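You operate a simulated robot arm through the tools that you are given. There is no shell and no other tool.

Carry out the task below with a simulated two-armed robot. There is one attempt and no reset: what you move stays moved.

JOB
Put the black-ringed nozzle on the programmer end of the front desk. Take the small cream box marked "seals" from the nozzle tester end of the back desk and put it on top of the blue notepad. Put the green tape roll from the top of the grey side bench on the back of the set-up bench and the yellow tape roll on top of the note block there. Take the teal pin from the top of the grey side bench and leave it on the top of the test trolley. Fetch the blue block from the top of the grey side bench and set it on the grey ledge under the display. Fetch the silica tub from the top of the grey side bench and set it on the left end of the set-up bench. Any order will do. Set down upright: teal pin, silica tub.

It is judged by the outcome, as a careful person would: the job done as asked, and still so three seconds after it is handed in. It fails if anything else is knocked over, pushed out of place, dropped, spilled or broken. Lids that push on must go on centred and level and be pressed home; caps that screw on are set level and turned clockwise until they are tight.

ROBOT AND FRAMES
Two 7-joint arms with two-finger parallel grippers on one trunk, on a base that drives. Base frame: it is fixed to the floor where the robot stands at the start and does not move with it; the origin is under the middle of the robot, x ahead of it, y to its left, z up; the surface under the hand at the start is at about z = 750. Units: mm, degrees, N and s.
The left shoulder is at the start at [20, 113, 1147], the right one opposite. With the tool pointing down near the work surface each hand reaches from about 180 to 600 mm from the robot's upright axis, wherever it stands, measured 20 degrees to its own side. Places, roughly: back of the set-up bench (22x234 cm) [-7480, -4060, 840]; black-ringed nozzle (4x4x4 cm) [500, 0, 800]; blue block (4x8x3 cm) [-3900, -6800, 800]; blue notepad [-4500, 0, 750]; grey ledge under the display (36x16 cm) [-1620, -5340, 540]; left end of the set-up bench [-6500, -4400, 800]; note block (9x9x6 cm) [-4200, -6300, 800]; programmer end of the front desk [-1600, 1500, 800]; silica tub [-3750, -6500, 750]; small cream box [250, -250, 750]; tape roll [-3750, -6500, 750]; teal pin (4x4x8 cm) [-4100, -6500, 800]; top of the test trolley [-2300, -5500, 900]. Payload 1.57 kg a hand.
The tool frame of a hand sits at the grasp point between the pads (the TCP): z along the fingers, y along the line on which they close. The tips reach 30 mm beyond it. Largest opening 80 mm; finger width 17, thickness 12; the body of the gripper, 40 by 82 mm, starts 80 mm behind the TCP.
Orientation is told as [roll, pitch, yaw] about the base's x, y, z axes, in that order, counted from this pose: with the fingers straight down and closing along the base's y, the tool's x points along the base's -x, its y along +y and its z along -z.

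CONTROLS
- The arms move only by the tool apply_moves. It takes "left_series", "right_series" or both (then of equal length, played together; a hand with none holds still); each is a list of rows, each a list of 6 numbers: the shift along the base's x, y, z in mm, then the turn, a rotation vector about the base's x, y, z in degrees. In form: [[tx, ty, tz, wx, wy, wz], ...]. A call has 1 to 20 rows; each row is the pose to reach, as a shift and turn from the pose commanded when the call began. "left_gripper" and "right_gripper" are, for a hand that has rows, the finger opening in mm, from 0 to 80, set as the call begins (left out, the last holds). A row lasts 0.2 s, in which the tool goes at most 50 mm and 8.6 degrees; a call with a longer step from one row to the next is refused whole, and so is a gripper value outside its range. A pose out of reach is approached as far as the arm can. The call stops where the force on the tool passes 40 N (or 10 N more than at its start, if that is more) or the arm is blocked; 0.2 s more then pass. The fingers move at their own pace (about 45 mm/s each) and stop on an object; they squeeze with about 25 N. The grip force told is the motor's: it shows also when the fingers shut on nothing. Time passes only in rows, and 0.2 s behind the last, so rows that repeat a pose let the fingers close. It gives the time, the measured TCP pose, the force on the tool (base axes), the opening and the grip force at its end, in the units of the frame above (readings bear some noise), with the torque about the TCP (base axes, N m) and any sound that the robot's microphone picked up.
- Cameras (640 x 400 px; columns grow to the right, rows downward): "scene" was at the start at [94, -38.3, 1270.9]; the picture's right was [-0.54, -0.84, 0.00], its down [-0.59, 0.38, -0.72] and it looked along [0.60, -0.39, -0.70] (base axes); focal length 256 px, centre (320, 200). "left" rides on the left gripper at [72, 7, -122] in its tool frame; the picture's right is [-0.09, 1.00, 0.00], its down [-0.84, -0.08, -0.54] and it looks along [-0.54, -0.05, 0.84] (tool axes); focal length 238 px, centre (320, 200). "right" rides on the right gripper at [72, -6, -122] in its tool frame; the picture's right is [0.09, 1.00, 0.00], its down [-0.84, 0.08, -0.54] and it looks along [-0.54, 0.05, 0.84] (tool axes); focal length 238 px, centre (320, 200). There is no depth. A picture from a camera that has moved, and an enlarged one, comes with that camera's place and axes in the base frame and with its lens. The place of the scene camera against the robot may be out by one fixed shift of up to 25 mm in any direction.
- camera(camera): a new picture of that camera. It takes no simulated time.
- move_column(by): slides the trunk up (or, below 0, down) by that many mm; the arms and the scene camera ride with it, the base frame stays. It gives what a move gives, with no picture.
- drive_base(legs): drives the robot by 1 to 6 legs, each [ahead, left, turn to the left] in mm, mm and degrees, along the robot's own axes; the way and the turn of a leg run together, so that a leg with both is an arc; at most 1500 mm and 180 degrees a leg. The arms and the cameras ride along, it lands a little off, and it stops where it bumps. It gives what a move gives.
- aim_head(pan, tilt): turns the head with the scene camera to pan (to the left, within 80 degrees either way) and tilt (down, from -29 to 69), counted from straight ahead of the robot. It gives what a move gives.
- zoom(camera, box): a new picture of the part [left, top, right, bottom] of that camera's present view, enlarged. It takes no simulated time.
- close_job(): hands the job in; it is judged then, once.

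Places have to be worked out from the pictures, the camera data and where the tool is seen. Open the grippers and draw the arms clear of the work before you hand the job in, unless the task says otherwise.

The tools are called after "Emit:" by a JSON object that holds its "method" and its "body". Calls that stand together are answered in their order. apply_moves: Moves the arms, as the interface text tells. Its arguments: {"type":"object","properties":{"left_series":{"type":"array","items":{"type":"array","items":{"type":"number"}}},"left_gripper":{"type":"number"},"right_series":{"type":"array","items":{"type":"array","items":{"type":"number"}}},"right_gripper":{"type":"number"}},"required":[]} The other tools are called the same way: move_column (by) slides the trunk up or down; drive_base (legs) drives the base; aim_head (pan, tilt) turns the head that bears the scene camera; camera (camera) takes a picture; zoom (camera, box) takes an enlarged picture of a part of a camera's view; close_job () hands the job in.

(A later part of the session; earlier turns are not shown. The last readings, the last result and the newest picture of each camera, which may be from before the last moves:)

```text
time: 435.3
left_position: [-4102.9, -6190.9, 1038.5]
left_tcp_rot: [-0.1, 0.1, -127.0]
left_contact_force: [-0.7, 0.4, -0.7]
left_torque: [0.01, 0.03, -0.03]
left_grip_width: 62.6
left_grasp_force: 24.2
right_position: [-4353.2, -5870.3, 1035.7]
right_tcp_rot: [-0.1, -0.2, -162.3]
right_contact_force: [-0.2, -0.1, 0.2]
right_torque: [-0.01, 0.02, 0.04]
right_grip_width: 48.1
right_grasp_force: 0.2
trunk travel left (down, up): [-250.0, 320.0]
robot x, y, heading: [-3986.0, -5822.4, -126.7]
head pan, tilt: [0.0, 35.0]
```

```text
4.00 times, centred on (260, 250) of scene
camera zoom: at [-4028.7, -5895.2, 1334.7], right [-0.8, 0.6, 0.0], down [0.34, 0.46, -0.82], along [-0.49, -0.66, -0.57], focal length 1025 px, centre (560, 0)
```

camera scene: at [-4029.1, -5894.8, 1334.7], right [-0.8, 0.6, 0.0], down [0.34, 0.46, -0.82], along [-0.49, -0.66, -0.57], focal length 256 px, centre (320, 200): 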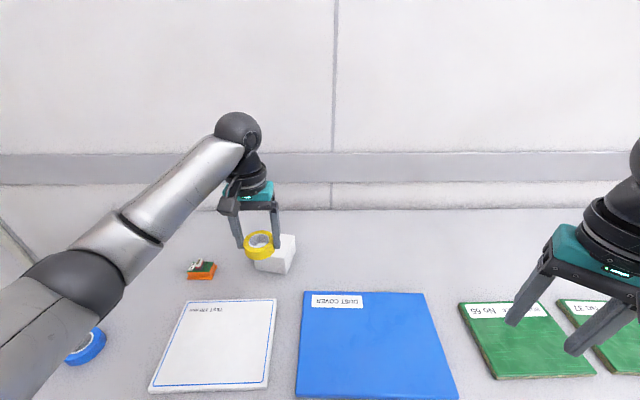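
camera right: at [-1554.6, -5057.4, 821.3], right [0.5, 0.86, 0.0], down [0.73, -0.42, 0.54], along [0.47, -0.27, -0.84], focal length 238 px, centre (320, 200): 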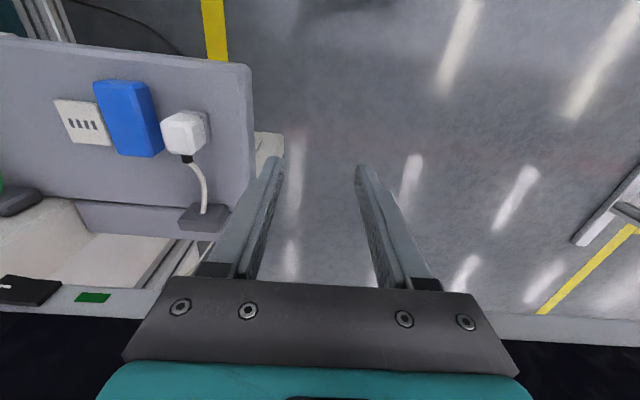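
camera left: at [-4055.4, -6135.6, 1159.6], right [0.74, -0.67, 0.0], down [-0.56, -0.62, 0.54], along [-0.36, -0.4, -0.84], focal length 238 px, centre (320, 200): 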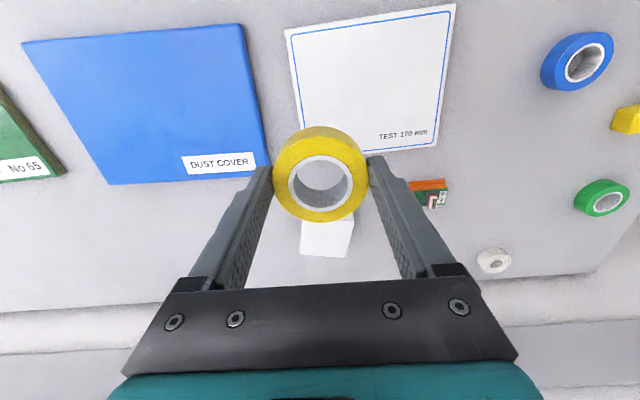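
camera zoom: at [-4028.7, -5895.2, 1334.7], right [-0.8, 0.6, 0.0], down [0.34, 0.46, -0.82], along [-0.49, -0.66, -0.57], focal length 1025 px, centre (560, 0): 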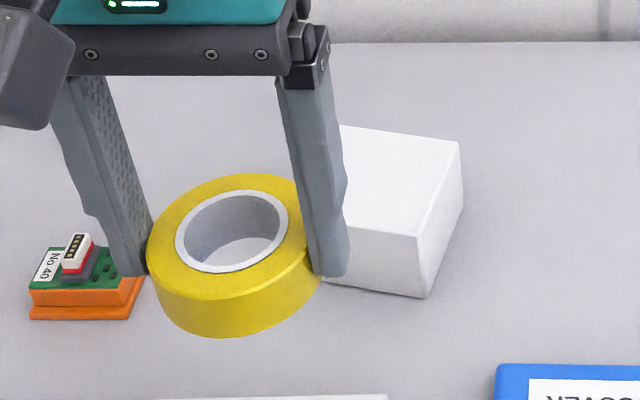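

The note block's top centre is at about (-4220, -6340), at z ≈ 863. I move the base 25 mm closer and bring the roll above it.

Emit:
{"method": "drive_base", "body": {"legs": [[25, 0, 0]]}}

Emit:
{"method": "apply_moves", "body": {"left_series": [[-17, -22, -15, 0, 0, 0], [-34, -44, -30, 0, 0, 0], [-51, -66, -45, 0, 0, 0], [-68, -88, -60, 0, 0, 0], [-85, -110, -70, 0, 0, 0], [-100, -128, -80, 0, 0, 0], [-100, -128, -90, 0, 0, 0], [-100, -128, -90, 0, 0, 0]]}}

Emit:
{"method": "camera", "body": {"camera": "left"}}

Emit:
{"method": "zoom", "body": {"camera": "scene", "box": [180, 180, 340, 280]}}

```text
time: 436.1
left_position: [-4120.3, -6210.2, 1039.9]
left_tcp_rot: [0.0, 0.2, -126.9]
left_contact_force: [1.0, -1.0, 0.1]
left_torque: [0.06, 0.02, 0.02]
left_grip_width: 62.4
left_grasp_force: 24.9
right_position: [-4367.9, -5890.4, 1036.3]
right_tcp_rot: [0.0, -0.1, -162.2]
right_contact_force: [-0.6, 0.0, -0.2]
right_torque: [0.03, 0.01, 0.02]
right_grip_width: 47.9
right_grasp_force: 0.1
trunk travel left (down, up): [-250.0, 320.0]
robot x, y, heading: [-3999.0, -5839.3, -126.5]
head pan, tilt: [0.0, 35.0]
```

```text
time: 437.9
left_position: [-4217.5, -6337.2, 948.4]
left_tcp_rot: [0.0, -0.1, -127.0]
left_contact_force: [-0.6, -0.2, -0.2]
left_torque: [-0.04, 0.01, 0.04]
left_grip_width: 62.5
left_grasp_force: 25.1
right_position: [-4369.5, -5890.4, 1035.5]
right_tcp_rot: [0.0, -0.1, -162.2]
right_contact_force: [-0.8, 0.3, 0.7]
right_torque: [0.0, -0.01, -0.03]
right_grip_width: 48.0
right_grasp_force: 0.1
trunk travel left (down, up): [-250.0, 320.0]
robot x, y, heading: [-3997.9, -5843.9, -126.8]
head pan, tilt: [0.0, 35.0]
```

```text
taken
camera left: at [-4170.2, -6283.5, 1069.8], right [0.74, -0.67, 0.0], down [-0.57, -0.62, 0.54], along [-0.36, -0.4, -0.84], focal length 238 px, centre (320, 200)
```

left: 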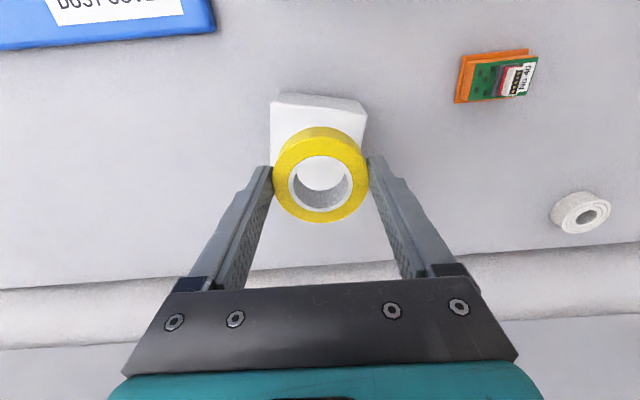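

```text
4.00 times, centred on (260, 230) of scene
camera zoom: at [-4043.6, -5915.0, 1334.7], right [-0.8, 0.6, 0.0], down [0.34, 0.46, -0.82], along [-0.49, -0.66, -0.57], focal length 1025 px, centre (560, 80)
```

zoom: 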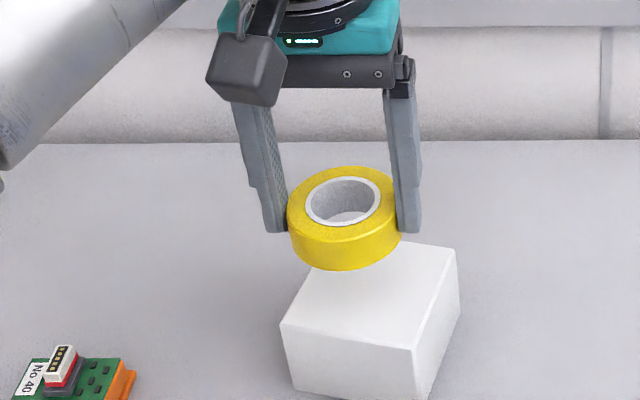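

The block centre works out at about (-4228, -6341). I shift 10 mm and lower to near contact.

Emit:
{"method": "apply_moves", "body": {"left_series": [[-5, -2, -10, 0, 0, 0], [-10, -4, -25, 0, 0, 0], [-10, -4, -38, 0, 0, 0], [-10, -4, -45, 0, 0, 0], [-10, -4, -45, 0, 0, 0]]}}

Emit:
{"method": "camera", "body": {"camera": "left"}}

Emit:
{"method": "zoom", "body": {"camera": "scene", "box": [200, 200, 320, 280]}}

```text
time: 439.1
left_position: [-4228.4, -6342.2, 903.9]
left_tcp_rot: [0.1, 0.0, -127.0]
left_contact_force: [-0.9, 0.0, -0.2]
left_torque: [0.0, 0.04, 0.04]
left_grip_width: 62.6
left_grasp_force: 24.8
right_position: [-4367.8, -5890.2, 1035.2]
right_tcp_rot: [0.0, -0.1, -162.2]
right_contact_force: [0.0, -1.2, 0.7]
right_torque: [0.02, -0.01, 0.01]
right_grip_width: 48.2
right_grasp_force: 0.0
trunk travel left (down, up): [-250.0, 320.0]
robot x, y, heading: [-4001.8, -5843.2, -126.7]
head pan, tilt: [0.0, 35.0]
```

```text
taken
camera left: at [-4180.2, -6288.5, 1024.8], right [0.74, -0.67, 0.0], down [-0.57, -0.62, 0.54], along [-0.36, -0.4, -0.84], focal length 238 px, centre (320, 200)
```

left: 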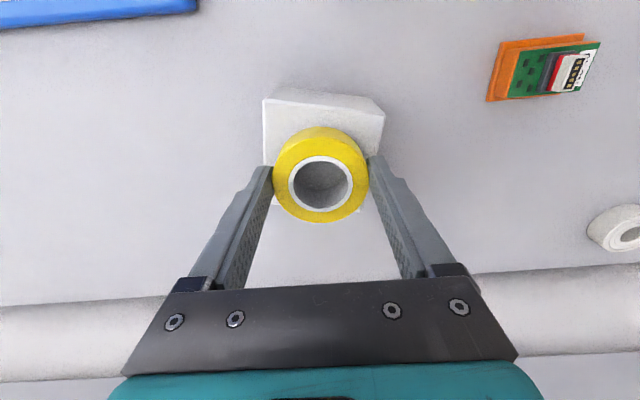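

```text
5.00 times, centred on (260, 240) of scene
camera zoom: at [-4043.5, -5915.0, 1334.7], right [-0.8, 0.6, 0.0], down [0.34, 0.46, -0.82], along [-0.49, -0.66, -0.57], focal length 1281 px, centre (620, 0)
```

zoom: 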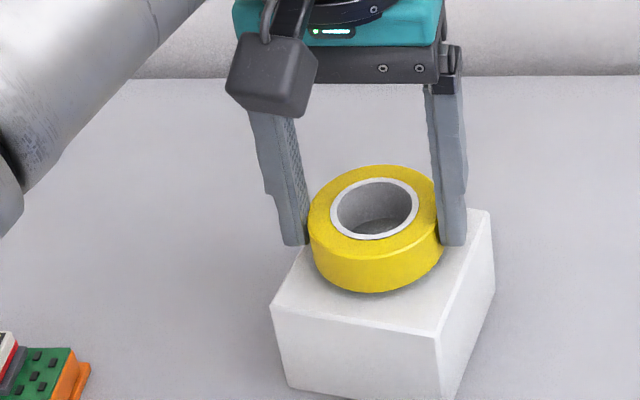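

The roll is centred over the block to within a few millimetres. I lower until contact.

Emit:
{"method": "apply_moves", "body": {"left_series": [[0, 0, -3, 0, 0, 0], [0, 0, -5, 0, 0, 0], [0, 0, -6, 0, 0, 0], [0, 0, -6, 0, 0, 0]]}}

Emit:
{"method": "apply_moves", "body": {"left_series": [[0, 0, -1, 0, 0, 0], [0, 0, -2, 0, 0, 0], [0, 0, -2, 0, 0, 0]]}}

```text
time: 440.1
left_position: [-4227.6, -6341.3, 897.5]
left_tcp_rot: [0.0, 0.0, -126.9]
left_contact_force: [-0.4, 0.1, -0.3]
left_torque: [0.01, 0.02, -0.01]
left_grip_width: 62.4
left_grasp_force: 24.6
right_position: [-4368.8, -5891.7, 1035.6]
right_tcp_rot: [0.0, -0.1, -162.2]
right_contact_force: [0.6, 0.0, 0.4]
right_torque: [0.01, 0.0, 0.01]
right_grip_width: 48.2
right_grasp_force: 0.0
trunk travel left (down, up): [-250.0, 320.0]
robot x, y, heading: [-4002.1, -5841.0, -126.9]
head pan, tilt: [0.0, 35.0]
```

```text
time: 440.9
left_position: [-4228.2, -6342.5, 897.0]
left_tcp_rot: [0.0, -0.1, -126.9]
left_contact_force: [1.7, 0.0, 8.5]
left_torque: [0.11, -0.07, 0.0]
left_grip_width: 62.5
left_grasp_force: 24.7
right_position: [-4367.3, -5889.6, 1036.4]
right_tcp_rot: [0.0, -0.1, -162.2]
right_contact_force: [-0.1, 0.4, -0.5]
right_torque: [-0.02, -0.01, -0.05]
right_grip_width: 47.9
right_grasp_force: 0.0
trunk travel left (down, up): [-250.0, 320.0]
robot x, y, heading: [-4000.6, -5842.3, -126.7]
head pan, tilt: [0.0, 35.0]
```

Contact with 8.5 N, just as expected. I release and rise straight up.

Emit:
{"method": "apply_moves", "body": {"left_series": [[0, 0, 0.5, 0, 0, 0], [0, 0, 0.5, 0, 0, 0], [0, 0, 0.5, 0, 0, 0]], "left_gripper": 78}}

Emit:
{"method": "apply_moves", "body": {"left_series": [[0, 0, 15, 0, 0, 0], [0, 0, 45, 0, 0, 0], [0, 0, 85, 0, 0, 0], [0, 0, 120, 0, 0, 0], [10, 14, 140, 0, 0, 0], [25, 33, 150, 0, 0, 0]]}}

Emit:
{"method": "camera", "body": {"camera": "left"}}

Emit:
{"method": "zoom", "body": {"camera": "scene", "box": [180, 180, 340, 280]}}

```text
time: 441.7
left_position: [-4228.5, -6342.1, 895.8]
left_tcp_rot: [0.0, 0.0, -126.9]
left_contact_force: [-0.3, 0.3, 0.4]
left_torque: [0.01, -0.02, 0.01]
left_grip_width: 78.0
left_grasp_force: 0.1
right_position: [-4369.1, -5889.9, 1035.8]
right_tcp_rot: [0.0, -0.1, -162.1]
right_contact_force: [-0.1, -0.6, -0.3]
right_torque: [-0.01, -0.02, 0.0]
right_grip_width: 47.8
right_grasp_force: 0.0
trunk travel left (down, up): [-250.0, 320.0]
robot x, y, heading: [-3999.9, -5843.2, -127.1]
head pan, tilt: [0.0, 35.0]
```

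```text
time: 443.1
left_position: [-4201.2, -6309.8, 1046.5]
left_tcp_rot: [0.0, 0.2, -126.9]
left_contact_force: [0.6, 0.2, -0.4]
left_torque: [0.01, -0.02, -0.03]
left_grip_width: 78.2
left_grasp_force: 0.1
right_position: [-4367.8, -5890.2, 1035.6]
right_tcp_rot: [0.0, -0.1, -162.2]
right_contact_force: [-0.1, 0.5, 0.1]
right_torque: [-0.01, -0.03, -0.01]
right_grip_width: 48.0
right_grasp_force: 0.0
trunk travel left (down, up): [-250.0, 320.0]
robot x, y, heading: [-3996.9, -5838.8, -126.9]
head pan, tilt: [0.0, 35.0]
```

```text
taken
camera left: at [-4153.9, -6255.2, 1167.5], right [0.74, -0.67, 0.0], down [-0.56, -0.62, 0.54], along [-0.36, -0.4, -0.84], focal length 238 px, centre (320, 200)
```

left: 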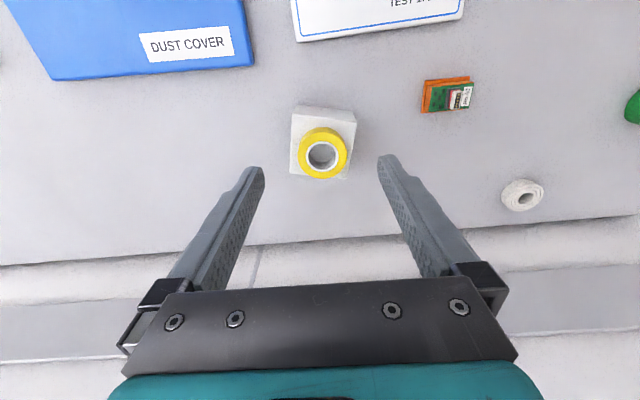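

```text
4.00 times, centred on (260, 230) of scene
camera zoom: at [-4043.1, -5914.9, 1334.7], right [-0.8, 0.6, 0.0], down [0.34, 0.46, -0.82], along [-0.49, -0.66, -0.57], focal length 1025 px, centre (560, 80)
```

zoom: 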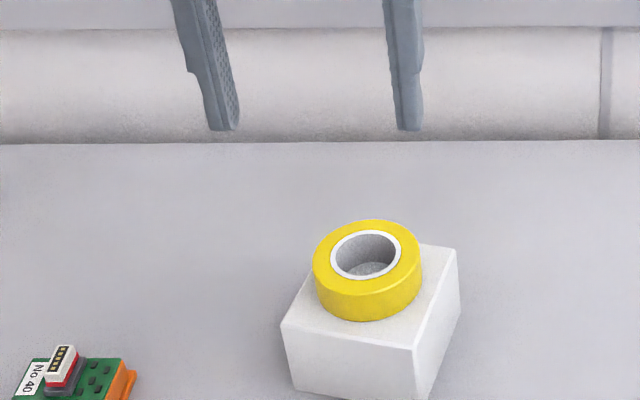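

The yellow roll sits centred on the note block. I slide left along the bench to the green roll.

Emit:
{"method": "drive_base", "body": {"legs": [[0, 465, 0]]}}

Emit:
{"method": "camera", "body": {"camera": "left"}}

```text
time: 445.9
left_position: [-3832.9, -6587.4, 1046.4]
left_tcp_rot: [0.0, 0.0, -127.0]
left_contact_force: [0.1, -0.7, 0.1]
left_torque: [0.0, 0.0, 0.01]
left_grip_width: 78.0
left_grasp_force: 0.0
right_position: [-3997.8, -6169.2, 1036.5]
right_tcp_rot: [0.1, -0.2, -162.3]
right_contact_force: [-0.4, 0.0, 0.9]
right_torque: [0.01, -0.03, 0.03]
right_grip_width: 48.1
right_grasp_force: 0.1
trunk travel left (down, up): [-250.0, 320.0]
robot x, y, heading: [-3629.4, -6121.3, -127.1]
head pan, tilt: [0.0, 35.0]
```

```text
taken
camera left: at [-3783.9, -6533.9, 1167.2], right [0.74, -0.67, 0.0], down [-0.57, -0.62, 0.54], along [-0.36, -0.4, -0.84], focal length 238 px, centre (320, 200)
```

left: 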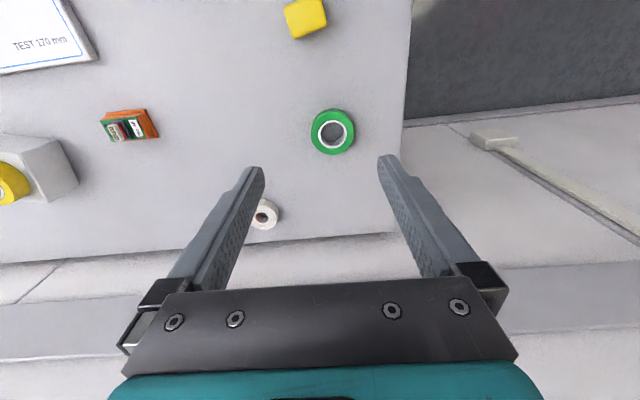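

Emit:
{"method": "apply_moves", "body": {"left_series": [[-3, -18, -30, 0, 0, 0], [-6.5, -36, -60, 0, 0, 0], [-6.5, -36, -90, 0, 0, 0], [-6.5, -36, -115, 0, 0, 0], [-6.5, -36, -115, 0, 0, 0]], "left_gripper": 80}}

Emit:
{"method": "zoom", "body": {"camera": "left", "box": [240, 80, 400, 180]}}

```text
time: 447.1
left_position: [-3839.3, -6623.9, 931.3]
left_tcp_rot: [0.0, 0.0, -126.9]
left_contact_force: [-0.9, -0.7, -0.8]
left_torque: [0.03, 0.0, -0.01]
left_grip_width: 80.2
left_grasp_force: 0.1
right_position: [-3998.5, -6168.0, 1036.1]
right_tcp_rot: [0.0, -0.1, -162.2]
right_contact_force: [0.0, -0.2, -0.3]
right_torque: [-0.02, 0.0, 0.0]
right_grip_width: 47.9
right_grasp_force: 0.1
trunk travel left (down, up): [-250.0, 320.0]
robot x, y, heading: [-3625.1, -6119.6, -126.9]
head pan, tilt: [0.0, 35.0]
```

```text
4.00 times, centred on (320, 130) of left
camera zoom: at [-3790.0, -6570.3, 1052.1], right [0.74, -0.67, 0.0], down [-0.57, -0.62, 0.54], along [-0.36, -0.4, -0.84], focal length 953 px, centre (320, 480)
```

zoom: 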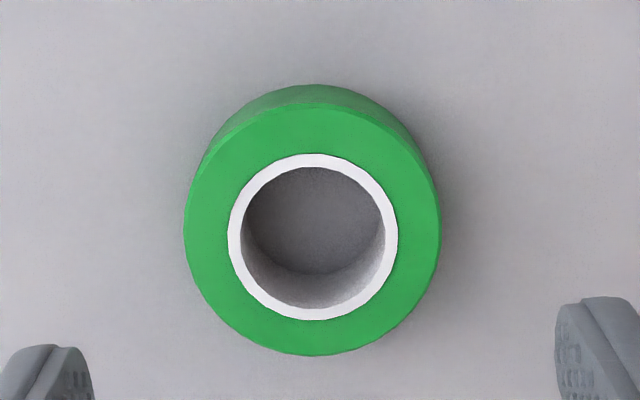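

The green roll is nearly centred; I correct 3 mm, descend and grasp.

Emit:
{"method": "apply_moves", "body": {"left_series": [[-2.8, -1.2, -25, 0, 0, 0], [-2.8, -1.2, -50, 0, 0, 0], [-2.8, -1.2, -72, 0, 0, 0], [-2.8, -1.2, -86, 0, 0, 0], [-2.8, -1.2, -94, 0, 0, 0], [-2.8, -1.2, -94, 0, 0, 0]]}}

Emit:
{"method": "apply_moves", "body": {"left_series": [[0, 0, 0, 0, 0, 0], [0, 0, 0, 0, 0, 0], [0, 0, 0, 0, 0, 0], [0, 0, 0, 0, 0, 0]], "left_gripper": 50}}

Emit:
{"method": "camera", "body": {"camera": "left"}}

```text
time: 448.5
left_position: [-3840.8, -6624.1, 837.5]
left_tcp_rot: [0.0, -0.1, -127.1]
left_contact_force: [-0.4, -0.4, -0.3]
left_torque: [-0.01, -0.04, -0.02]
left_grip_width: 79.9
left_grasp_force: 0.0
right_position: [-3997.0, -6168.8, 1036.7]
right_tcp_rot: [0.0, -0.1, -162.2]
right_contact_force: [0.1, -0.4, -1.4]
right_torque: [0.03, 0.01, 0.0]
right_grip_width: 47.7
right_grasp_force: 0.1
trunk travel left (down, up): [-250.0, 320.0]
robot x, y, heading: [-3626.9, -6120.5, -127.0]
head pan, tilt: [0.0, 35.0]
```

```text
time: 449.5
left_position: [-3841.8, -6625.5, 836.4]
left_tcp_rot: [-0.1, 0.0, -127.0]
left_contact_force: [0.4, 0.4, -0.6]
left_torque: [-0.02, 0.0, -0.01]
left_grip_width: 62.5
left_grasp_force: 25.1
right_position: [-3997.4, -6168.7, 1035.9]
right_tcp_rot: [0.0, -0.1, -162.3]
right_contact_force: [-0.5, -0.1, -0.1]
right_torque: [0.01, 0.02, 0.03]
right_grip_width: 48.0
right_grasp_force: 0.2
trunk travel left (down, up): [-250.0, 320.0]
robot x, y, heading: [-3628.7, -6118.1, -127.0]
head pan, tilt: [0.0, 35.0]
```

```text
taken
camera left: at [-3793.0, -6570.8, 957.8], right [0.74, -0.67, 0.0], down [-0.57, -0.62, 0.54], along [-0.36, -0.4, -0.84], focal length 238 px, centre (320, 200)
```

left: 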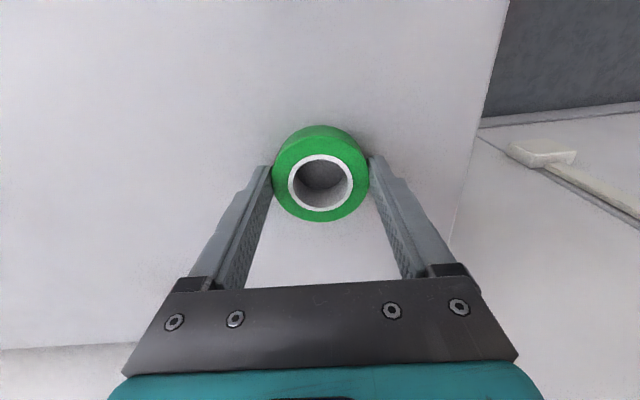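

The green roll is held (62.5 mm). I lift it, draw the left hand in, and back off so the right hand can take the silica tub.

Emit:
{"method": "apply_moves", "body": {"left_series": [[0, 0, 15, 0, 0, 0], [0, 0, 50, 0, 0, 0], [0, 0, 95, 0, 0, 0], [20, 18, 135, 0, 0, 0], [50, 46, 160, 0, 0, 0], [80, 74, 180, 0, 0, 0], [112, 104, 195, 0, 0, 0], [148, 138, 200, 0, 0, 0], [148, 138, 200, 0, 0, 0]]}}

Emit:
{"method": "drive_base", "body": {"legs": [[-120, 0, 0], [0, 306, 0]]}}

Emit:
{"method": "camera", "body": {"camera": "right"}}

Emit:
{"method": "camera", "body": {"camera": "scene"}}

```text
time: 451.5
left_position: [-3691.7, -6486.0, 1037.5]
left_tcp_rot: [0.1, 0.0, -127.1]
left_contact_force: [0.7, -0.1, -0.1]
left_torque: [-0.01, 0.0, -0.02]
left_grip_width: 62.4
left_grasp_force: 25.3
right_position: [-3997.9, -6170.0, 1035.4]
right_tcp_rot: [0.1, -0.1, -162.3]
right_contact_force: [0.1, 0.3, 0.3]
right_torque: [-0.02, 0.01, -0.01]
right_grip_width: 48.1
right_grasp_force: 0.0
trunk travel left (down, up): [-250.0, 320.0]
robot x, y, heading: [-3628.7, -6120.5, -126.9]
head pan, tilt: [0.0, 35.0]
```

```text
time: 454.4
left_position: [-3381.1, -6575.8, 1037.1]
left_tcp_rot: [-0.1, 0.0, -127.5]
left_contact_force: [-0.1, -0.3, -0.4]
left_torque: [0.03, 0.02, -0.05]
left_grip_width: 62.4
left_grasp_force: 25.4
right_position: [-3683.9, -6256.6, 1036.1]
right_tcp_rot: [0.0, -0.2, -162.8]
right_contact_force: [0.4, 0.0, -0.4]
right_torque: [0.01, -0.01, 0.03]
right_grip_width: 48.0
right_grasp_force: 0.1
trunk travel left (down, up): [-250.0, 320.0]
robot x, y, heading: [-3312.6, -6211.2, -127.2]
head pan, tilt: [0.0, 35.0]
```

```text
taken
camera right: at [-3618.0, -6227.2, 1157.4], right [0.38, -0.92, 0.0], down [-0.78, -0.32, 0.54], along [-0.5, -0.21, -0.84], focal length 238 px, centre (320, 200)
```

right: 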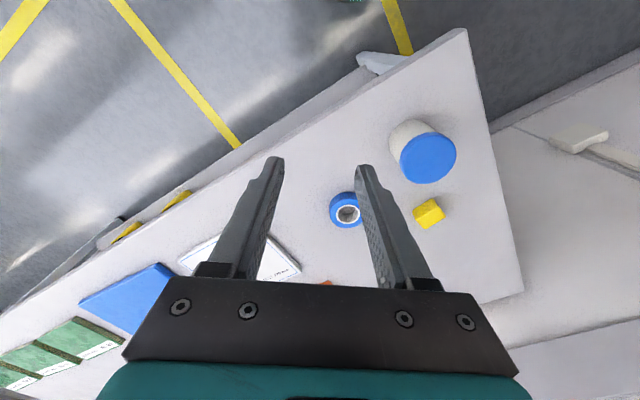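

```text
taken
camera scene: at [-3359.6, -6282.8, 1334.7], right [-0.79, 0.61, 0.0], down [0.35, 0.46, -0.82], along [-0.5, -0.65, -0.57], focal length 256 px, centre (320, 200)
```

scene: 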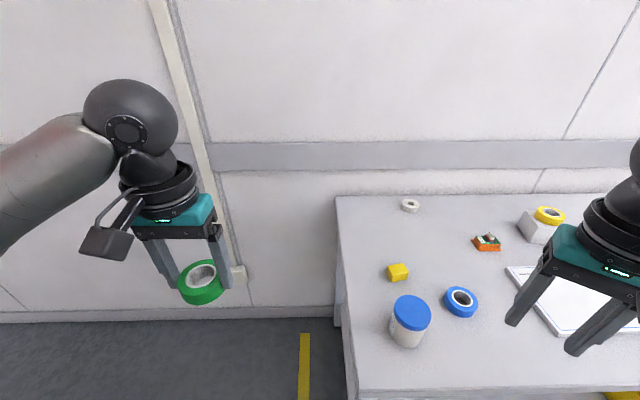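

The tub is at about (-3670, -6391), with a lid about 68 mm wide. I zoom in on its shape before choosing the grasp height.

Emit:
{"method": "zoom", "body": {"camera": "scene", "box": [360, 270, 460, 360]}}

Emit:
{"method": "zoom", "body": {"camera": "right", "box": [360, 100, 480, 200]}}

```text
4.44 times, centred on (410, 315) of scene
camera zoom: at [-3359.6, -6282.8, 1334.7], right [-0.79, 0.61, 0.0], down [0.35, 0.46, -0.82], along [-0.5, -0.65, -0.57], focal length 1139 px, centre (-80, -311)
```

zoom: 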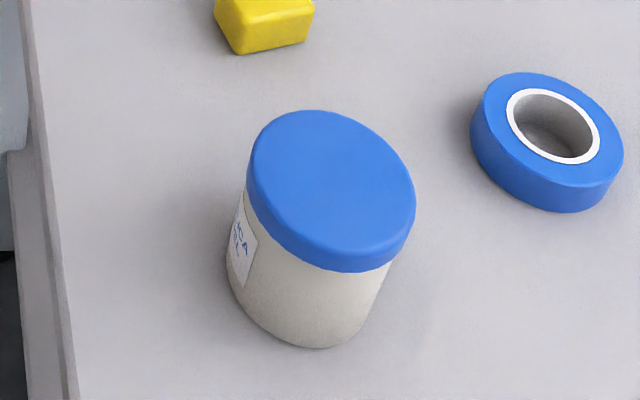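

```text
4.00 times, centred on (420, 150) of right
camera zoom: at [-3618.0, -6227.2, 1157.4], right [0.38, -0.92, 0.0], down [-0.78, -0.32, 0.54], along [-0.5, -0.21, -0.84], focal length 953 px, centre (-80, 400)
```

zoom: 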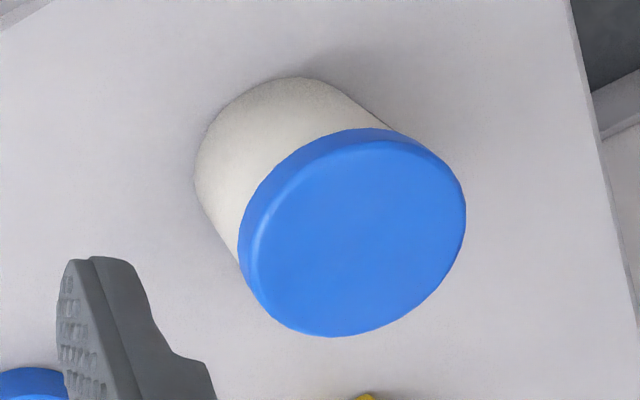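

I bring the right hand above the tub, fully open, and check the centring.

Emit:
{"method": "apply_moves", "body": {"right_series": [[3, -33, 0, 0, 0, 0], [7, -67, 0, 0, 0, 0], [10, -100, -10, 0, 0, 0], [14, -134, -25, 0, 0, 0], [14, -134, -45, 0, 0, 0], [14, -134, -45, 0, 0, 0]], "right_gripper": 80}}

Emit:
{"method": "camera", "body": {"camera": "right"}}

```text
time: 455.8
left_position: [-3383.3, -6576.5, 1036.8]
left_tcp_rot: [0.0, 0.1, -127.5]
left_contact_force: [0.0, 0.0, -0.7]
left_torque: [-0.03, 0.01, 0.0]
left_grip_width: 62.7
left_grasp_force: 25.1
right_position: [-3670.6, -6390.6, 990.4]
right_tcp_rot: [0.1, -0.1, -162.9]
right_contact_force: [0.0, -0.2, 0.2]
right_torque: [-0.01, -0.01, 0.03]
right_grip_width: 80.2
right_grasp_force: 0.0
trunk travel left (down, up): [-250.0, 320.0]
robot x, y, heading: [-3318.1, -6210.1, -127.4]
head pan, tilt: [0.0, 35.0]
```

```text
taken
camera right: at [-3603.8, -6362.6, 1112.1], right [0.38, -0.92, 0.0], down [-0.78, -0.32, 0.54], along [-0.5, -0.21, -0.84], focal length 238 px, centre (320, 200)
```

right: 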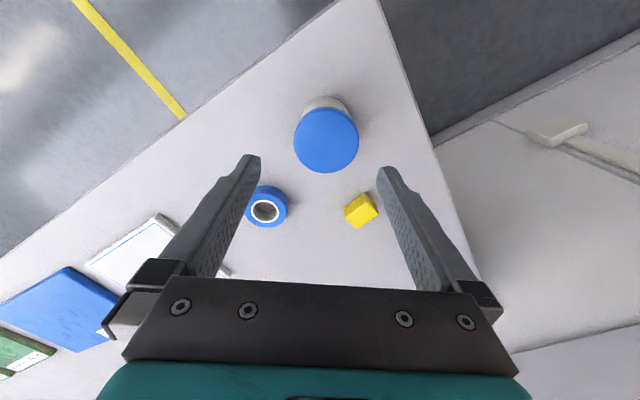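

Emit:
{"method": "apply_moves", "body": {"right_series": [[0.5, -3, -20, 0, 0, 0], [1, -6, -40, 0, 0, 0], [1, -6, -60, 0, 0, 0], [1, -6, -60, 0, 0, 0]]}}

Emit:
{"method": "camera", "body": {"camera": "right"}}

```text
time: 456.8
left_position: [-3381.7, -6575.2, 1036.8]
left_tcp_rot: [0.0, 0.0, -127.6]
left_contact_force: [-0.1, -0.3, 0.1]
left_torque: [0.01, 0.0, 0.0]
left_grip_width: 62.2
left_grasp_force: 25.0
right_position: [-3670.9, -6394.7, 930.4]
right_tcp_rot: [0.1, 0.0, -162.9]
right_contact_force: [0.2, -0.1, 0.1]
right_torque: [-0.01, -0.03, 0.01]
right_grip_width: 80.1
right_grasp_force: 0.0
trunk travel left (down, up): [-250.0, 320.0]
robot x, y, heading: [-3314.4, -6210.8, -127.4]
head pan, tilt: [0.0, 35.0]
```

```text
taken
camera right: at [-3603.8, -6366.2, 1052.0], right [0.38, -0.92, 0.0], down [-0.78, -0.32, 0.54], along [-0.5, -0.21, -0.84], focal length 238 px, centre (320, 200)
```

right: 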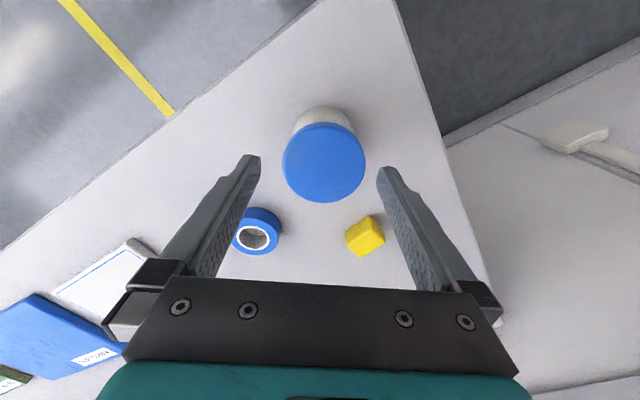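

The lid is 61 mm wide at z ≈ 892. I correct 3 mm, descend around the tub, and close.

Emit:
{"method": "apply_moves", "body": {"right_series": [[1.2, -3, -15, 0, 0, 0], [1.2, -3, -35, 0, 0, 0], [1.2, -3, -55, 0, 0, 0], [1.2, -3, -75, 0, 0, 0], [1.2, -3, -90, 0, 0, 0], [1.2, -3, -90, 0, 0, 0]]}}

Emit:
{"method": "camera", "body": {"camera": "right"}}

Emit:
{"method": "apply_moves", "body": {"right_series": [[0, 0, 0, 0, 0, 0], [0, 0, 0, 0, 0, 0], [0, 0, 0, 0, 0, 0], [0, 0, 0, 0, 0, 0]], "right_gripper": 48}}

Emit:
{"method": "camera", "body": {"camera": "right"}}

```text
time: 458.2
left_position: [-3383.1, -6575.9, 1037.3]
left_tcp_rot: [0.0, 0.0, -127.5]
left_contact_force: [0.0, 0.6, -0.5]
left_torque: [0.03, 0.01, -0.03]
left_grip_width: 62.3
left_grasp_force: 25.4
right_position: [-3672.1, -6384.2, 859.2]
right_tcp_rot: [0.0, 0.0, -162.9]
right_contact_force: [0.8, -0.7, -0.5]
right_torque: [-0.04, 0.0, 0.0]
right_grip_width: 80.2
right_grasp_force: 0.0
right hand out of reach, approached as far as the arm can: row 4, 5, 6
trunk travel left (down, up): [-250.0, 320.0]
robot x, y, heading: [-3317.7, -6213.1, -127.1]
head pan, tilt: [0.0, 35.0]
```

```text
taken
camera right: at [-3606.0, -6356.4, 981.5], right [0.38, -0.92, 0.0], down [-0.78, -0.32, 0.54], along [-0.5, -0.21, -0.84], focal length 238 px, centre (320, 200)
```

right: 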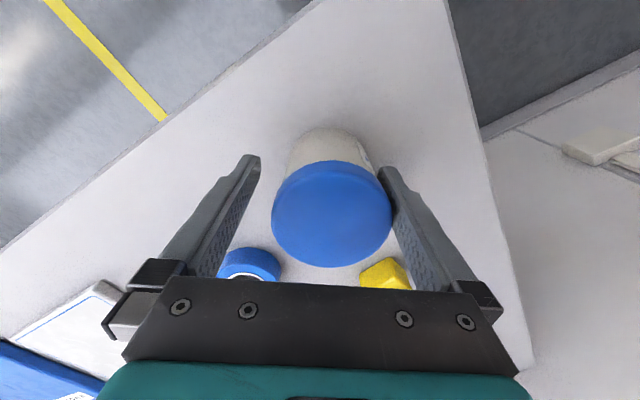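

```text
time: 459.2
left_position: [-3381.8, -6576.7, 1036.3]
left_tcp_rot: [0.0, 0.0, -127.6]
left_contact_force: [-0.2, -1.4, -0.9]
left_torque: [-0.01, -0.03, 0.02]
left_grip_width: 62.5
left_grasp_force: 25.6
right_position: [-3673.8, -6384.5, 860.8]
right_tcp_rot: [-0.1, -0.1, -162.9]
right_contact_force: [0.2, 1.7, 0.2]
right_torque: [-0.02, -0.02, 0.01]
right_grip_width: 65.1
right_grasp_force: 25.1
trunk travel left (down, up): [-250.0, 320.0]
robot x, y, heading: [-3313.2, -6211.0, -127.6]
head pan, tilt: [0.0, 35.0]
```

```text
taken
camera right: at [-3606.1, -6356.4, 981.5], right [0.38, -0.92, 0.0], down [-0.78, -0.32, 0.54], along [-0.5, -0.21, -0.84], focal length 238 px, centre (320, 200)
```

right: 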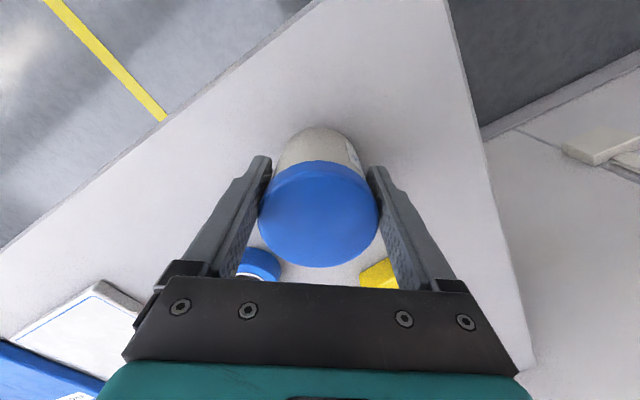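

The descent was cut short by reach, so the hand closed at TCP z 860 and the tub slid about 10 mm, but it is upright and gripped (65 mm). I lift a little and check that tub and lid come up together.

Emit:
{"method": "apply_moves", "body": {"right_series": [[0, 0, 8, 0, 0, 0], [0, 0, 20, 0, 0, 0], [0, 0, 40, 0, 0, 0], [0, 0, 40, 0, 0, 0]]}}

Emit:
{"method": "zoom", "body": {"camera": "scene", "box": [340, 220, 500, 360]}}

Emit:
{"method": "camera", "body": {"camera": "right"}}

```text
time: 460.2
left_position: [-3382.4, -6576.0, 1036.4]
left_tcp_rot: [0.1, 0.0, -127.5]
left_contact_force: [-0.4, 0.9, -0.6]
left_torque: [-0.01, 0.01, -0.03]
left_grip_width: 62.4
left_grasp_force: 24.9
right_position: [-3673.6, -6384.7, 898.8]
right_tcp_rot: [0.0, -0.1, -162.8]
right_contact_force: [0.3, 0.3, -1.8]
right_torque: [-0.01, 0.02, 0.01]
right_grip_width: 65.0
right_grasp_force: 24.7
trunk travel left (down, up): [-250.0, 320.0]
robot x, y, heading: [-3314.5, -6212.2, -127.6]
head pan, tilt: [0.0, 35.0]
```

```text
2.86 times, centred on (420, 290) of scene
camera zoom: at [-3360.2, -6282.5, 1334.7], right [-0.79, 0.61, 0.0], down [0.35, 0.46, -0.82], along [-0.5, -0.65, -0.57], focal length 732 px, centre (34, -57)
```

zoom: 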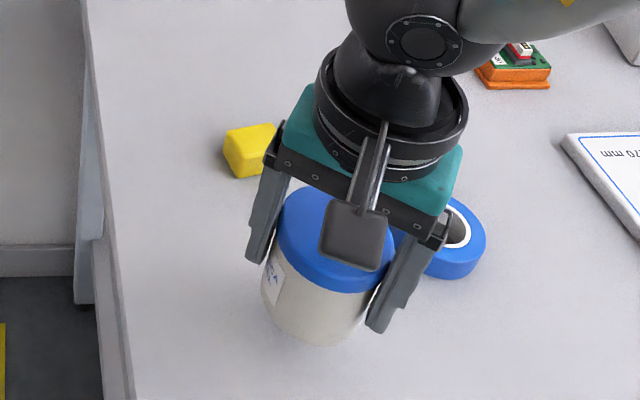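

```text
taken
camera right: at [-3607.6, -6356.8, 1021.3], right [0.38, -0.92, 0.0], down [-0.78, -0.32, 0.54], along [-0.5, -0.21, -0.84], focal length 238 px, centre (320, 200)
```

right: 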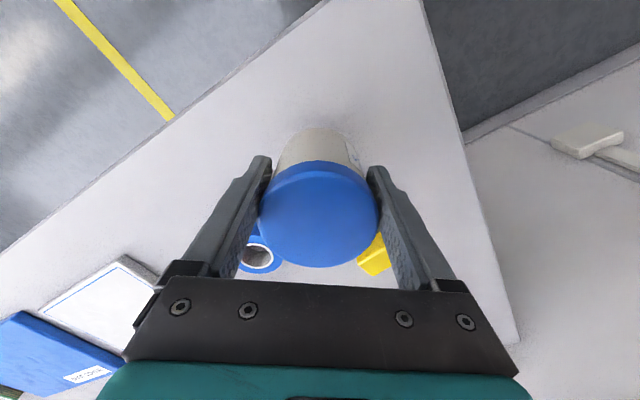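

The tub and lid lift as one. I raise it, back off to the lane, and slide right along the wall toward the set-up bench.

Emit:
{"method": "apply_moves", "body": {"right_series": [[0, 0, 30, 0, 0, 0], [5, 7, 65, 0, 0, 0], [15, 20, 100, 0, 0, 0], [25, 33, 130, 0, 0, 0], [25, 33, 130, 0, 0, 0]]}}

Emit:
{"method": "drive_base", "body": {"legs": [[-460, 0, 0], [0, -1200, 0], [0, -1200, 0]]}}

Emit:
{"method": "aim_head", "body": {"pan": -30, "tilt": 25}}

Emit:
{"method": "camera", "body": {"camera": "scene"}}

```text
time: 461.4
left_position: [-3382.1, -6575.5, 1036.9]
left_tcp_rot: [0.0, 0.0, -127.5]
left_contact_force: [-0.1, -0.1, -1.2]
left_torque: [0.04, 0.0, 0.0]
left_grip_width: 62.6
left_grasp_force: 24.9
right_position: [-3649.1, -6351.8, 1029.8]
right_tcp_rot: [0.0, -0.1, -162.8]
right_contact_force: [1.0, -0.4, -1.6]
right_torque: [0.01, -0.02, -0.01]
right_grip_width: 64.9
right_grasp_force: 25.2
trunk travel left (down, up): [-250.0, 320.0]
robot x, y, heading: [-3316.1, -6208.2, -127.4]
head pan, tilt: [0.0, 35.0]
```

```text
time: 464.9
left_position: [-3130.7, -6212.3, 1078.4]
left_tcp_rot: [0.3, -7.7, -126.9]
left_contact_force: [-0.7, 0.1, -1.9]
left_torque: [0.0, -0.02, -0.02]
left_grip_width: 62.4
left_grasp_force: 24.7
right_position: [-3388.6, -5974.4, 1029.0]
right_tcp_rot: [0.0, -0.1, -162.6]
right_contact_force: [0.3, -0.4, -1.6]
right_torque: [0.01, -0.02, -0.02]
right_grip_width: 65.0
right_grasp_force: 24.4
trunk travel left (down, up): [-250.0, 320.0]
robot x, y, heading: [-3058.5, -5832.7, -126.9]
head pan, tilt: [0.0, 35.0]
stopped in leg 2: the robot was blocked; the commanded pose is now the measured one
```

```text
time: 465.8
left_position: [-3131.0, -6213.2, 1080.0]
left_tcp_rot: [0.2, -7.6, -127.0]
left_contact_force: [0.1, 0.2, 0.3]
left_torque: [-0.03, -0.01, 0.02]
left_grip_width: 62.5
left_grasp_force: 24.9
right_position: [-3390.2, -5974.0, 1028.9]
right_tcp_rot: [0.0, -0.1, -162.6]
right_contact_force: [0.2, -0.4, -2.0]
right_torque: [0.04, -0.04, 0.02]
right_grip_width: 64.7
right_grasp_force: 25.2
trunk travel left (down, up): [-250.0, 320.0]
robot x, y, heading: [-3055.1, -5832.0, -127.2]
head pan, tilt: [-30.0, 25.0]
```

```text
taken
camera scene: at [-3132.6, -5869.6, 1350.4], right [-0.39, 0.92, 0.0], down [0.39, 0.16, -0.91], along [-0.84, -0.35, -0.42], focal length 256 px, centre (320, 200)
```

scene: 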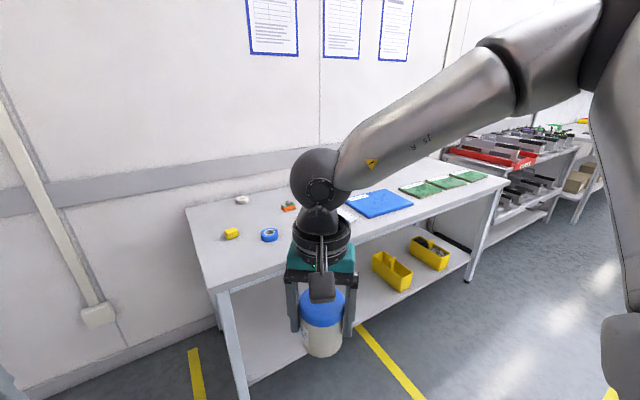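

The base was blocked and the left hand got tilted, so the left arm must be touching the white cart. I look left before moving anything.

Emit:
{"method": "aim_head", "body": {"pan": 70, "tilt": 35}}

Emit:
{"method": "camera", "body": {"camera": "scene"}}

Emit:
{"method": "camera", "body": {"camera": "left"}}

```text
time: 467.6
left_position: [-3130.2, -6212.4, 1078.7]
left_tcp_rot: [0.3, -7.6, -127.0]
left_contact_force: [0.4, -0.7, -0.8]
left_torque: [-0.03, 0.02, 0.02]
left_grip_width: 62.6
left_grasp_force: 24.4
right_position: [-3390.2, -5975.3, 1029.8]
right_tcp_rot: [0.0, -0.1, -162.6]
right_contact_force: [-0.2, 0.2, -1.2]
right_torque: [0.01, -0.03, 0.0]
right_grip_width: 64.6
right_grasp_force: 25.1
trunk travel left (down, up): [-250.0, 320.0]
robot x, y, heading: [-3059.0, -5830.9, -127.2]
head pan, tilt: [70.0, 35.0]
```

```text
taken
camera scene: at [-3000.0, -5907.8, 1334.7], right [-0.84, -0.54, 0.0], down [-0.31, 0.48, -0.82], along [0.44, -0.69, -0.57], focal length 256 px, centre (320, 200)
```

scene: 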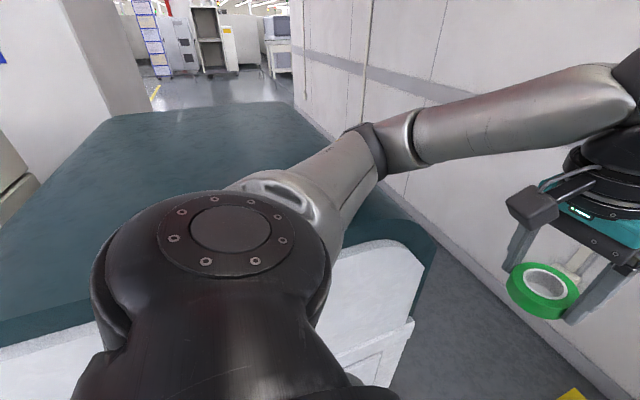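

```text
taken
camera left: at [-3073.9, -6146.7, 1189.4], right [0.74, -0.67, 0.02], down [-0.52, -0.56, 0.65], along [-0.43, -0.49, -0.76], focal length 238 px, centre (320, 200)
```

left: 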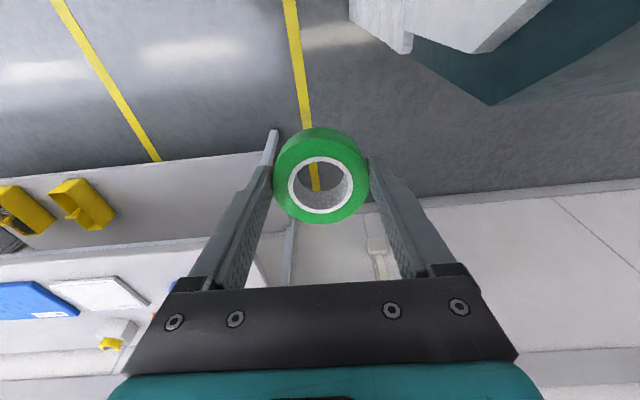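

The left upper arm is resting against the cart's top corner. I raise the trunk to lift the arm clear before driving.

Emit:
{"method": "move_column", "body": {"by": 150}}

Emit:
{"method": "camera", "body": {"camera": "scene"}}

Emit:
{"method": "camera", "body": {"camera": "left"}}

```text
time: 469.3
left_position: [-3130.8, -6214.0, 1228.9]
left_tcp_rot: [0.3, -7.6, -127.0]
left_contact_force: [-0.5, 0.8, -0.7]
left_torque: [-0.02, 0.02, -0.01]
left_grip_width: 62.3
left_grasp_force: 24.6
right_position: [-3390.6, -5974.9, 1179.5]
right_tcp_rot: [0.0, -0.1, -162.6]
right_contact_force: [-0.1, -0.2, -2.3]
right_torque: [-0.01, -0.03, 0.02]
right_grip_width: 64.7
right_grasp_force: 25.1
trunk travel left (down, up): [-400.0, 170.0]
robot x, y, heading: [-3054.3, -5833.6, -127.3]
head pan, tilt: [70.0, 35.0]
```

```text
taken
camera scene: at [-3000.0, -5907.9, 1484.6], right [-0.84, -0.54, 0.0], down [-0.31, 0.48, -0.82], along [0.44, -0.69, -0.57], focal length 256 px, centre (320, 200)
```

scene: 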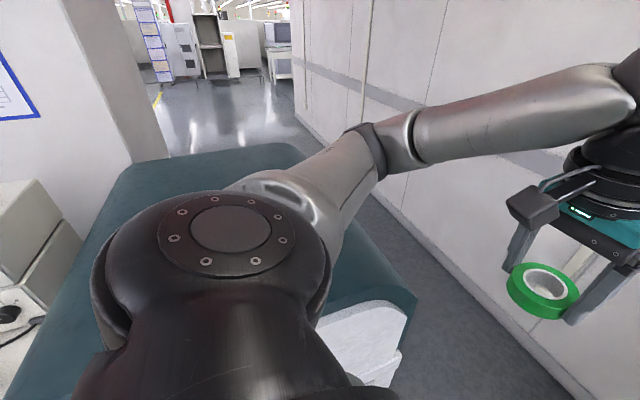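

```text
taken
camera left: at [-3074.0, -6146.8, 1339.2], right [0.74, -0.67, 0.02], down [-0.52, -0.56, 0.65], along [-0.43, -0.49, -0.76], focal length 238 px, centre (320, 200)
```

left: 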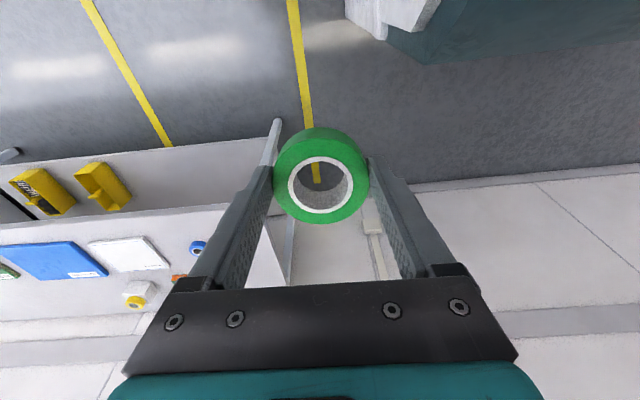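

The arm is clear and the cart's corner is where it was before. I level the left hand again and slide right, away from the cart, toward the set-up bench.

Emit:
{"method": "apply_moves", "body": {"left_series": [[0, 0, 5, 3, -2.3, 0], [0, 0, 10, 6.07, -4.57, 0], [0, 0, 10, 6.07, -4.57, 0]]}}

Emit:
{"method": "drive_base", "body": {"legs": [[0, -300, 0], [0, -900, 0], [0, -1200, 0]]}}

Emit:
{"method": "aim_head", "body": {"pan": -30, "tilt": 25}}

Emit:
{"method": "camera", "body": {"camera": "scene"}}

```text
time: 470.1
left_position: [-3130.0, -6213.5, 1238.9]
left_tcp_rot: [0.3, 0.0, -127.0]
left_contact_force: [0.5, -0.5, -0.5]
left_torque: [0.0, -0.03, -0.05]
left_grip_width: 62.6
left_grasp_force: 24.4
right_position: [-3389.2, -5975.1, 1179.1]
right_tcp_rot: [0.0, -0.2, -162.6]
right_contact_force: [-1.0, -0.9, -1.9]
right_torque: [0.0, 0.0, -0.02]
right_grip_width: 64.9
right_grasp_force: 25.1
trunk travel left (down, up): [-400.0, 170.0]
robot x, y, heading: [-3055.1, -5830.2, -127.0]
head pan, tilt: [70.0, 35.0]
```

```text
time: 482.2
left_position: [-5039.5, -4758.1, 1240.0]
left_tcp_rot: [0.2, 0.1, -127.0]
left_contact_force: [-0.1, 0.6, -0.6]
left_torque: [0.01, 0.0, -0.01]
left_grip_width: 62.0
left_grasp_force: 24.4
right_position: [-5296.4, -4519.5, 1180.3]
right_tcp_rot: [-0.1, -0.2, -162.8]
right_contact_force: [1.2, 0.9, -1.9]
right_torque: [0.02, -0.03, -0.03]
right_grip_width: 64.8
right_grasp_force: 25.1
trunk travel left (down, up): [-400.0, 170.0]
robot x, y, heading: [-4961.8, -4377.1, -127.3]
head pan, tilt: [70.0, 35.0]
```

```text
time: 484.0
left_position: [-5038.0, -4758.2, 1239.2]
left_tcp_rot: [0.3, 0.0, -127.1]
left_contact_force: [-0.8, -0.4, -0.1]
left_torque: [0.03, 0.05, -0.03]
left_grip_width: 62.4
left_grasp_force: 25.3
right_position: [-5296.8, -4519.1, 1179.2]
right_tcp_rot: [0.1, -0.1, -162.6]
right_contact_force: [0.2, 0.1, -1.3]
right_torque: [0.01, -0.03, -0.01]
right_grip_width: 64.8
right_grasp_force: 24.8
trunk travel left (down, up): [-400.0, 170.0]
robot x, y, heading: [-4964.4, -4376.4, -127.2]
head pan, tilt: [-30.0, 25.0]
```

```text
taken
camera scene: at [-5039.8, -4414.1, 1500.4], right [-0.39, 0.92, 0.0], down [0.39, 0.16, -0.91], along [-0.84, -0.35, -0.42], focal length 256 px, centre (320, 200)
```

scene: 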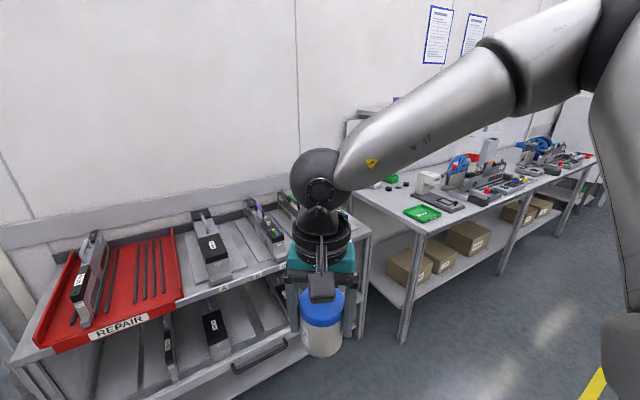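

The set-up bench starts just to the right. I continue sliding right until I face its left end.

Emit:
{"method": "drive_base", "body": {"legs": [[0, -650, 0], [0, -600, 0]]}}

Emit:
{"method": "aim_head", "body": {"pan": 0, "tilt": 30}}

Emit:
{"method": "camera", "body": {"camera": "scene"}}

Emit:
{"method": "zoom", "body": {"camera": "scene", "box": [170, 130, 490, 330]}}

```text
time: 490.6
left_position: [-6037.8, -3988.2, 1239.6]
left_tcp_rot: [0.2, -0.1, -127.6]
left_contact_force: [-0.2, -0.1, -0.7]
left_torque: [-0.01, -0.02, 0.0]
left_grip_width: 62.2
left_grasp_force: 24.8
right_position: [-6294.6, -3748.4, 1179.5]
right_tcp_rot: [0.0, 0.0, -163.3]
right_contact_force: [0.9, 0.7, -2.8]
right_torque: [0.02, -0.05, -0.01]
right_grip_width: 64.7
right_grasp_force: 25.4
trunk travel left (down, up): [-400.0, 170.0]
robot x, y, heading: [-5960.8, -3603.7, -127.7]
head pan, tilt: [-30.0, 25.0]
```

```text
time: 491.6
left_position: [-6038.2, -3988.6, 1239.1]
left_tcp_rot: [0.3, 0.0, -127.6]
left_contact_force: [-0.1, -0.2, 0.6]
left_torque: [0.02, 0.01, -0.01]
left_grip_width: 62.2
left_grasp_force: 25.6
right_position: [-6293.8, -3747.1, 1180.2]
right_tcp_rot: [0.0, 0.0, -163.3]
right_contact_force: [1.1, 0.0, -2.3]
right_torque: [0.0, 0.01, 0.02]
right_grip_width: 64.7
right_grasp_force: 25.2
trunk travel left (down, up): [-400.0, 170.0]
robot x, y, heading: [-5957.5, -3609.7, -127.8]
head pan, tilt: [0.0, 30.0]
```

```text
taken
camera scene: at [-6006.6, -3680.6, 1492.5], right [-0.79, 0.61, 0.0], down [0.31, 0.39, -0.87], along [-0.53, -0.68, -0.5], focal length 256 px, centre (320, 200)
```

scene: 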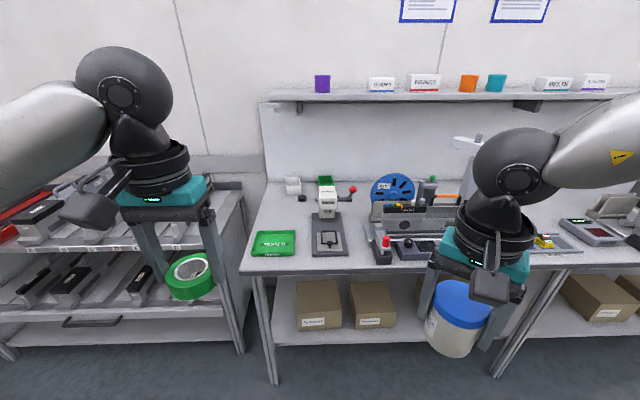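

```text
2.00 times, centred on (330, 230) of scene
camera zoom: at [-6006.6, -3680.6, 1492.5], right [-0.79, 0.61, 0.0], down [0.31, 0.39, -0.87], along [-0.53, -0.68, -0.5], focal length 512 px, centre (300, 140)
```

zoom: 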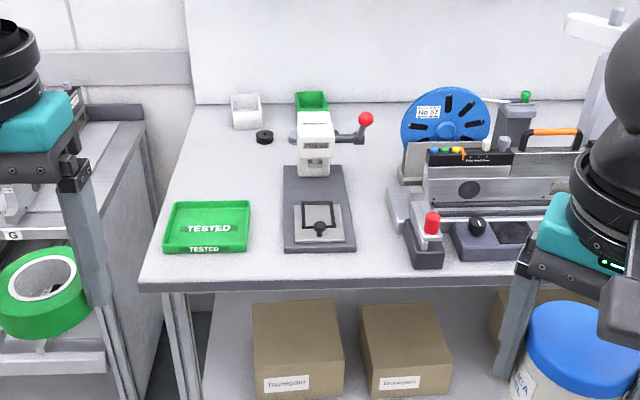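

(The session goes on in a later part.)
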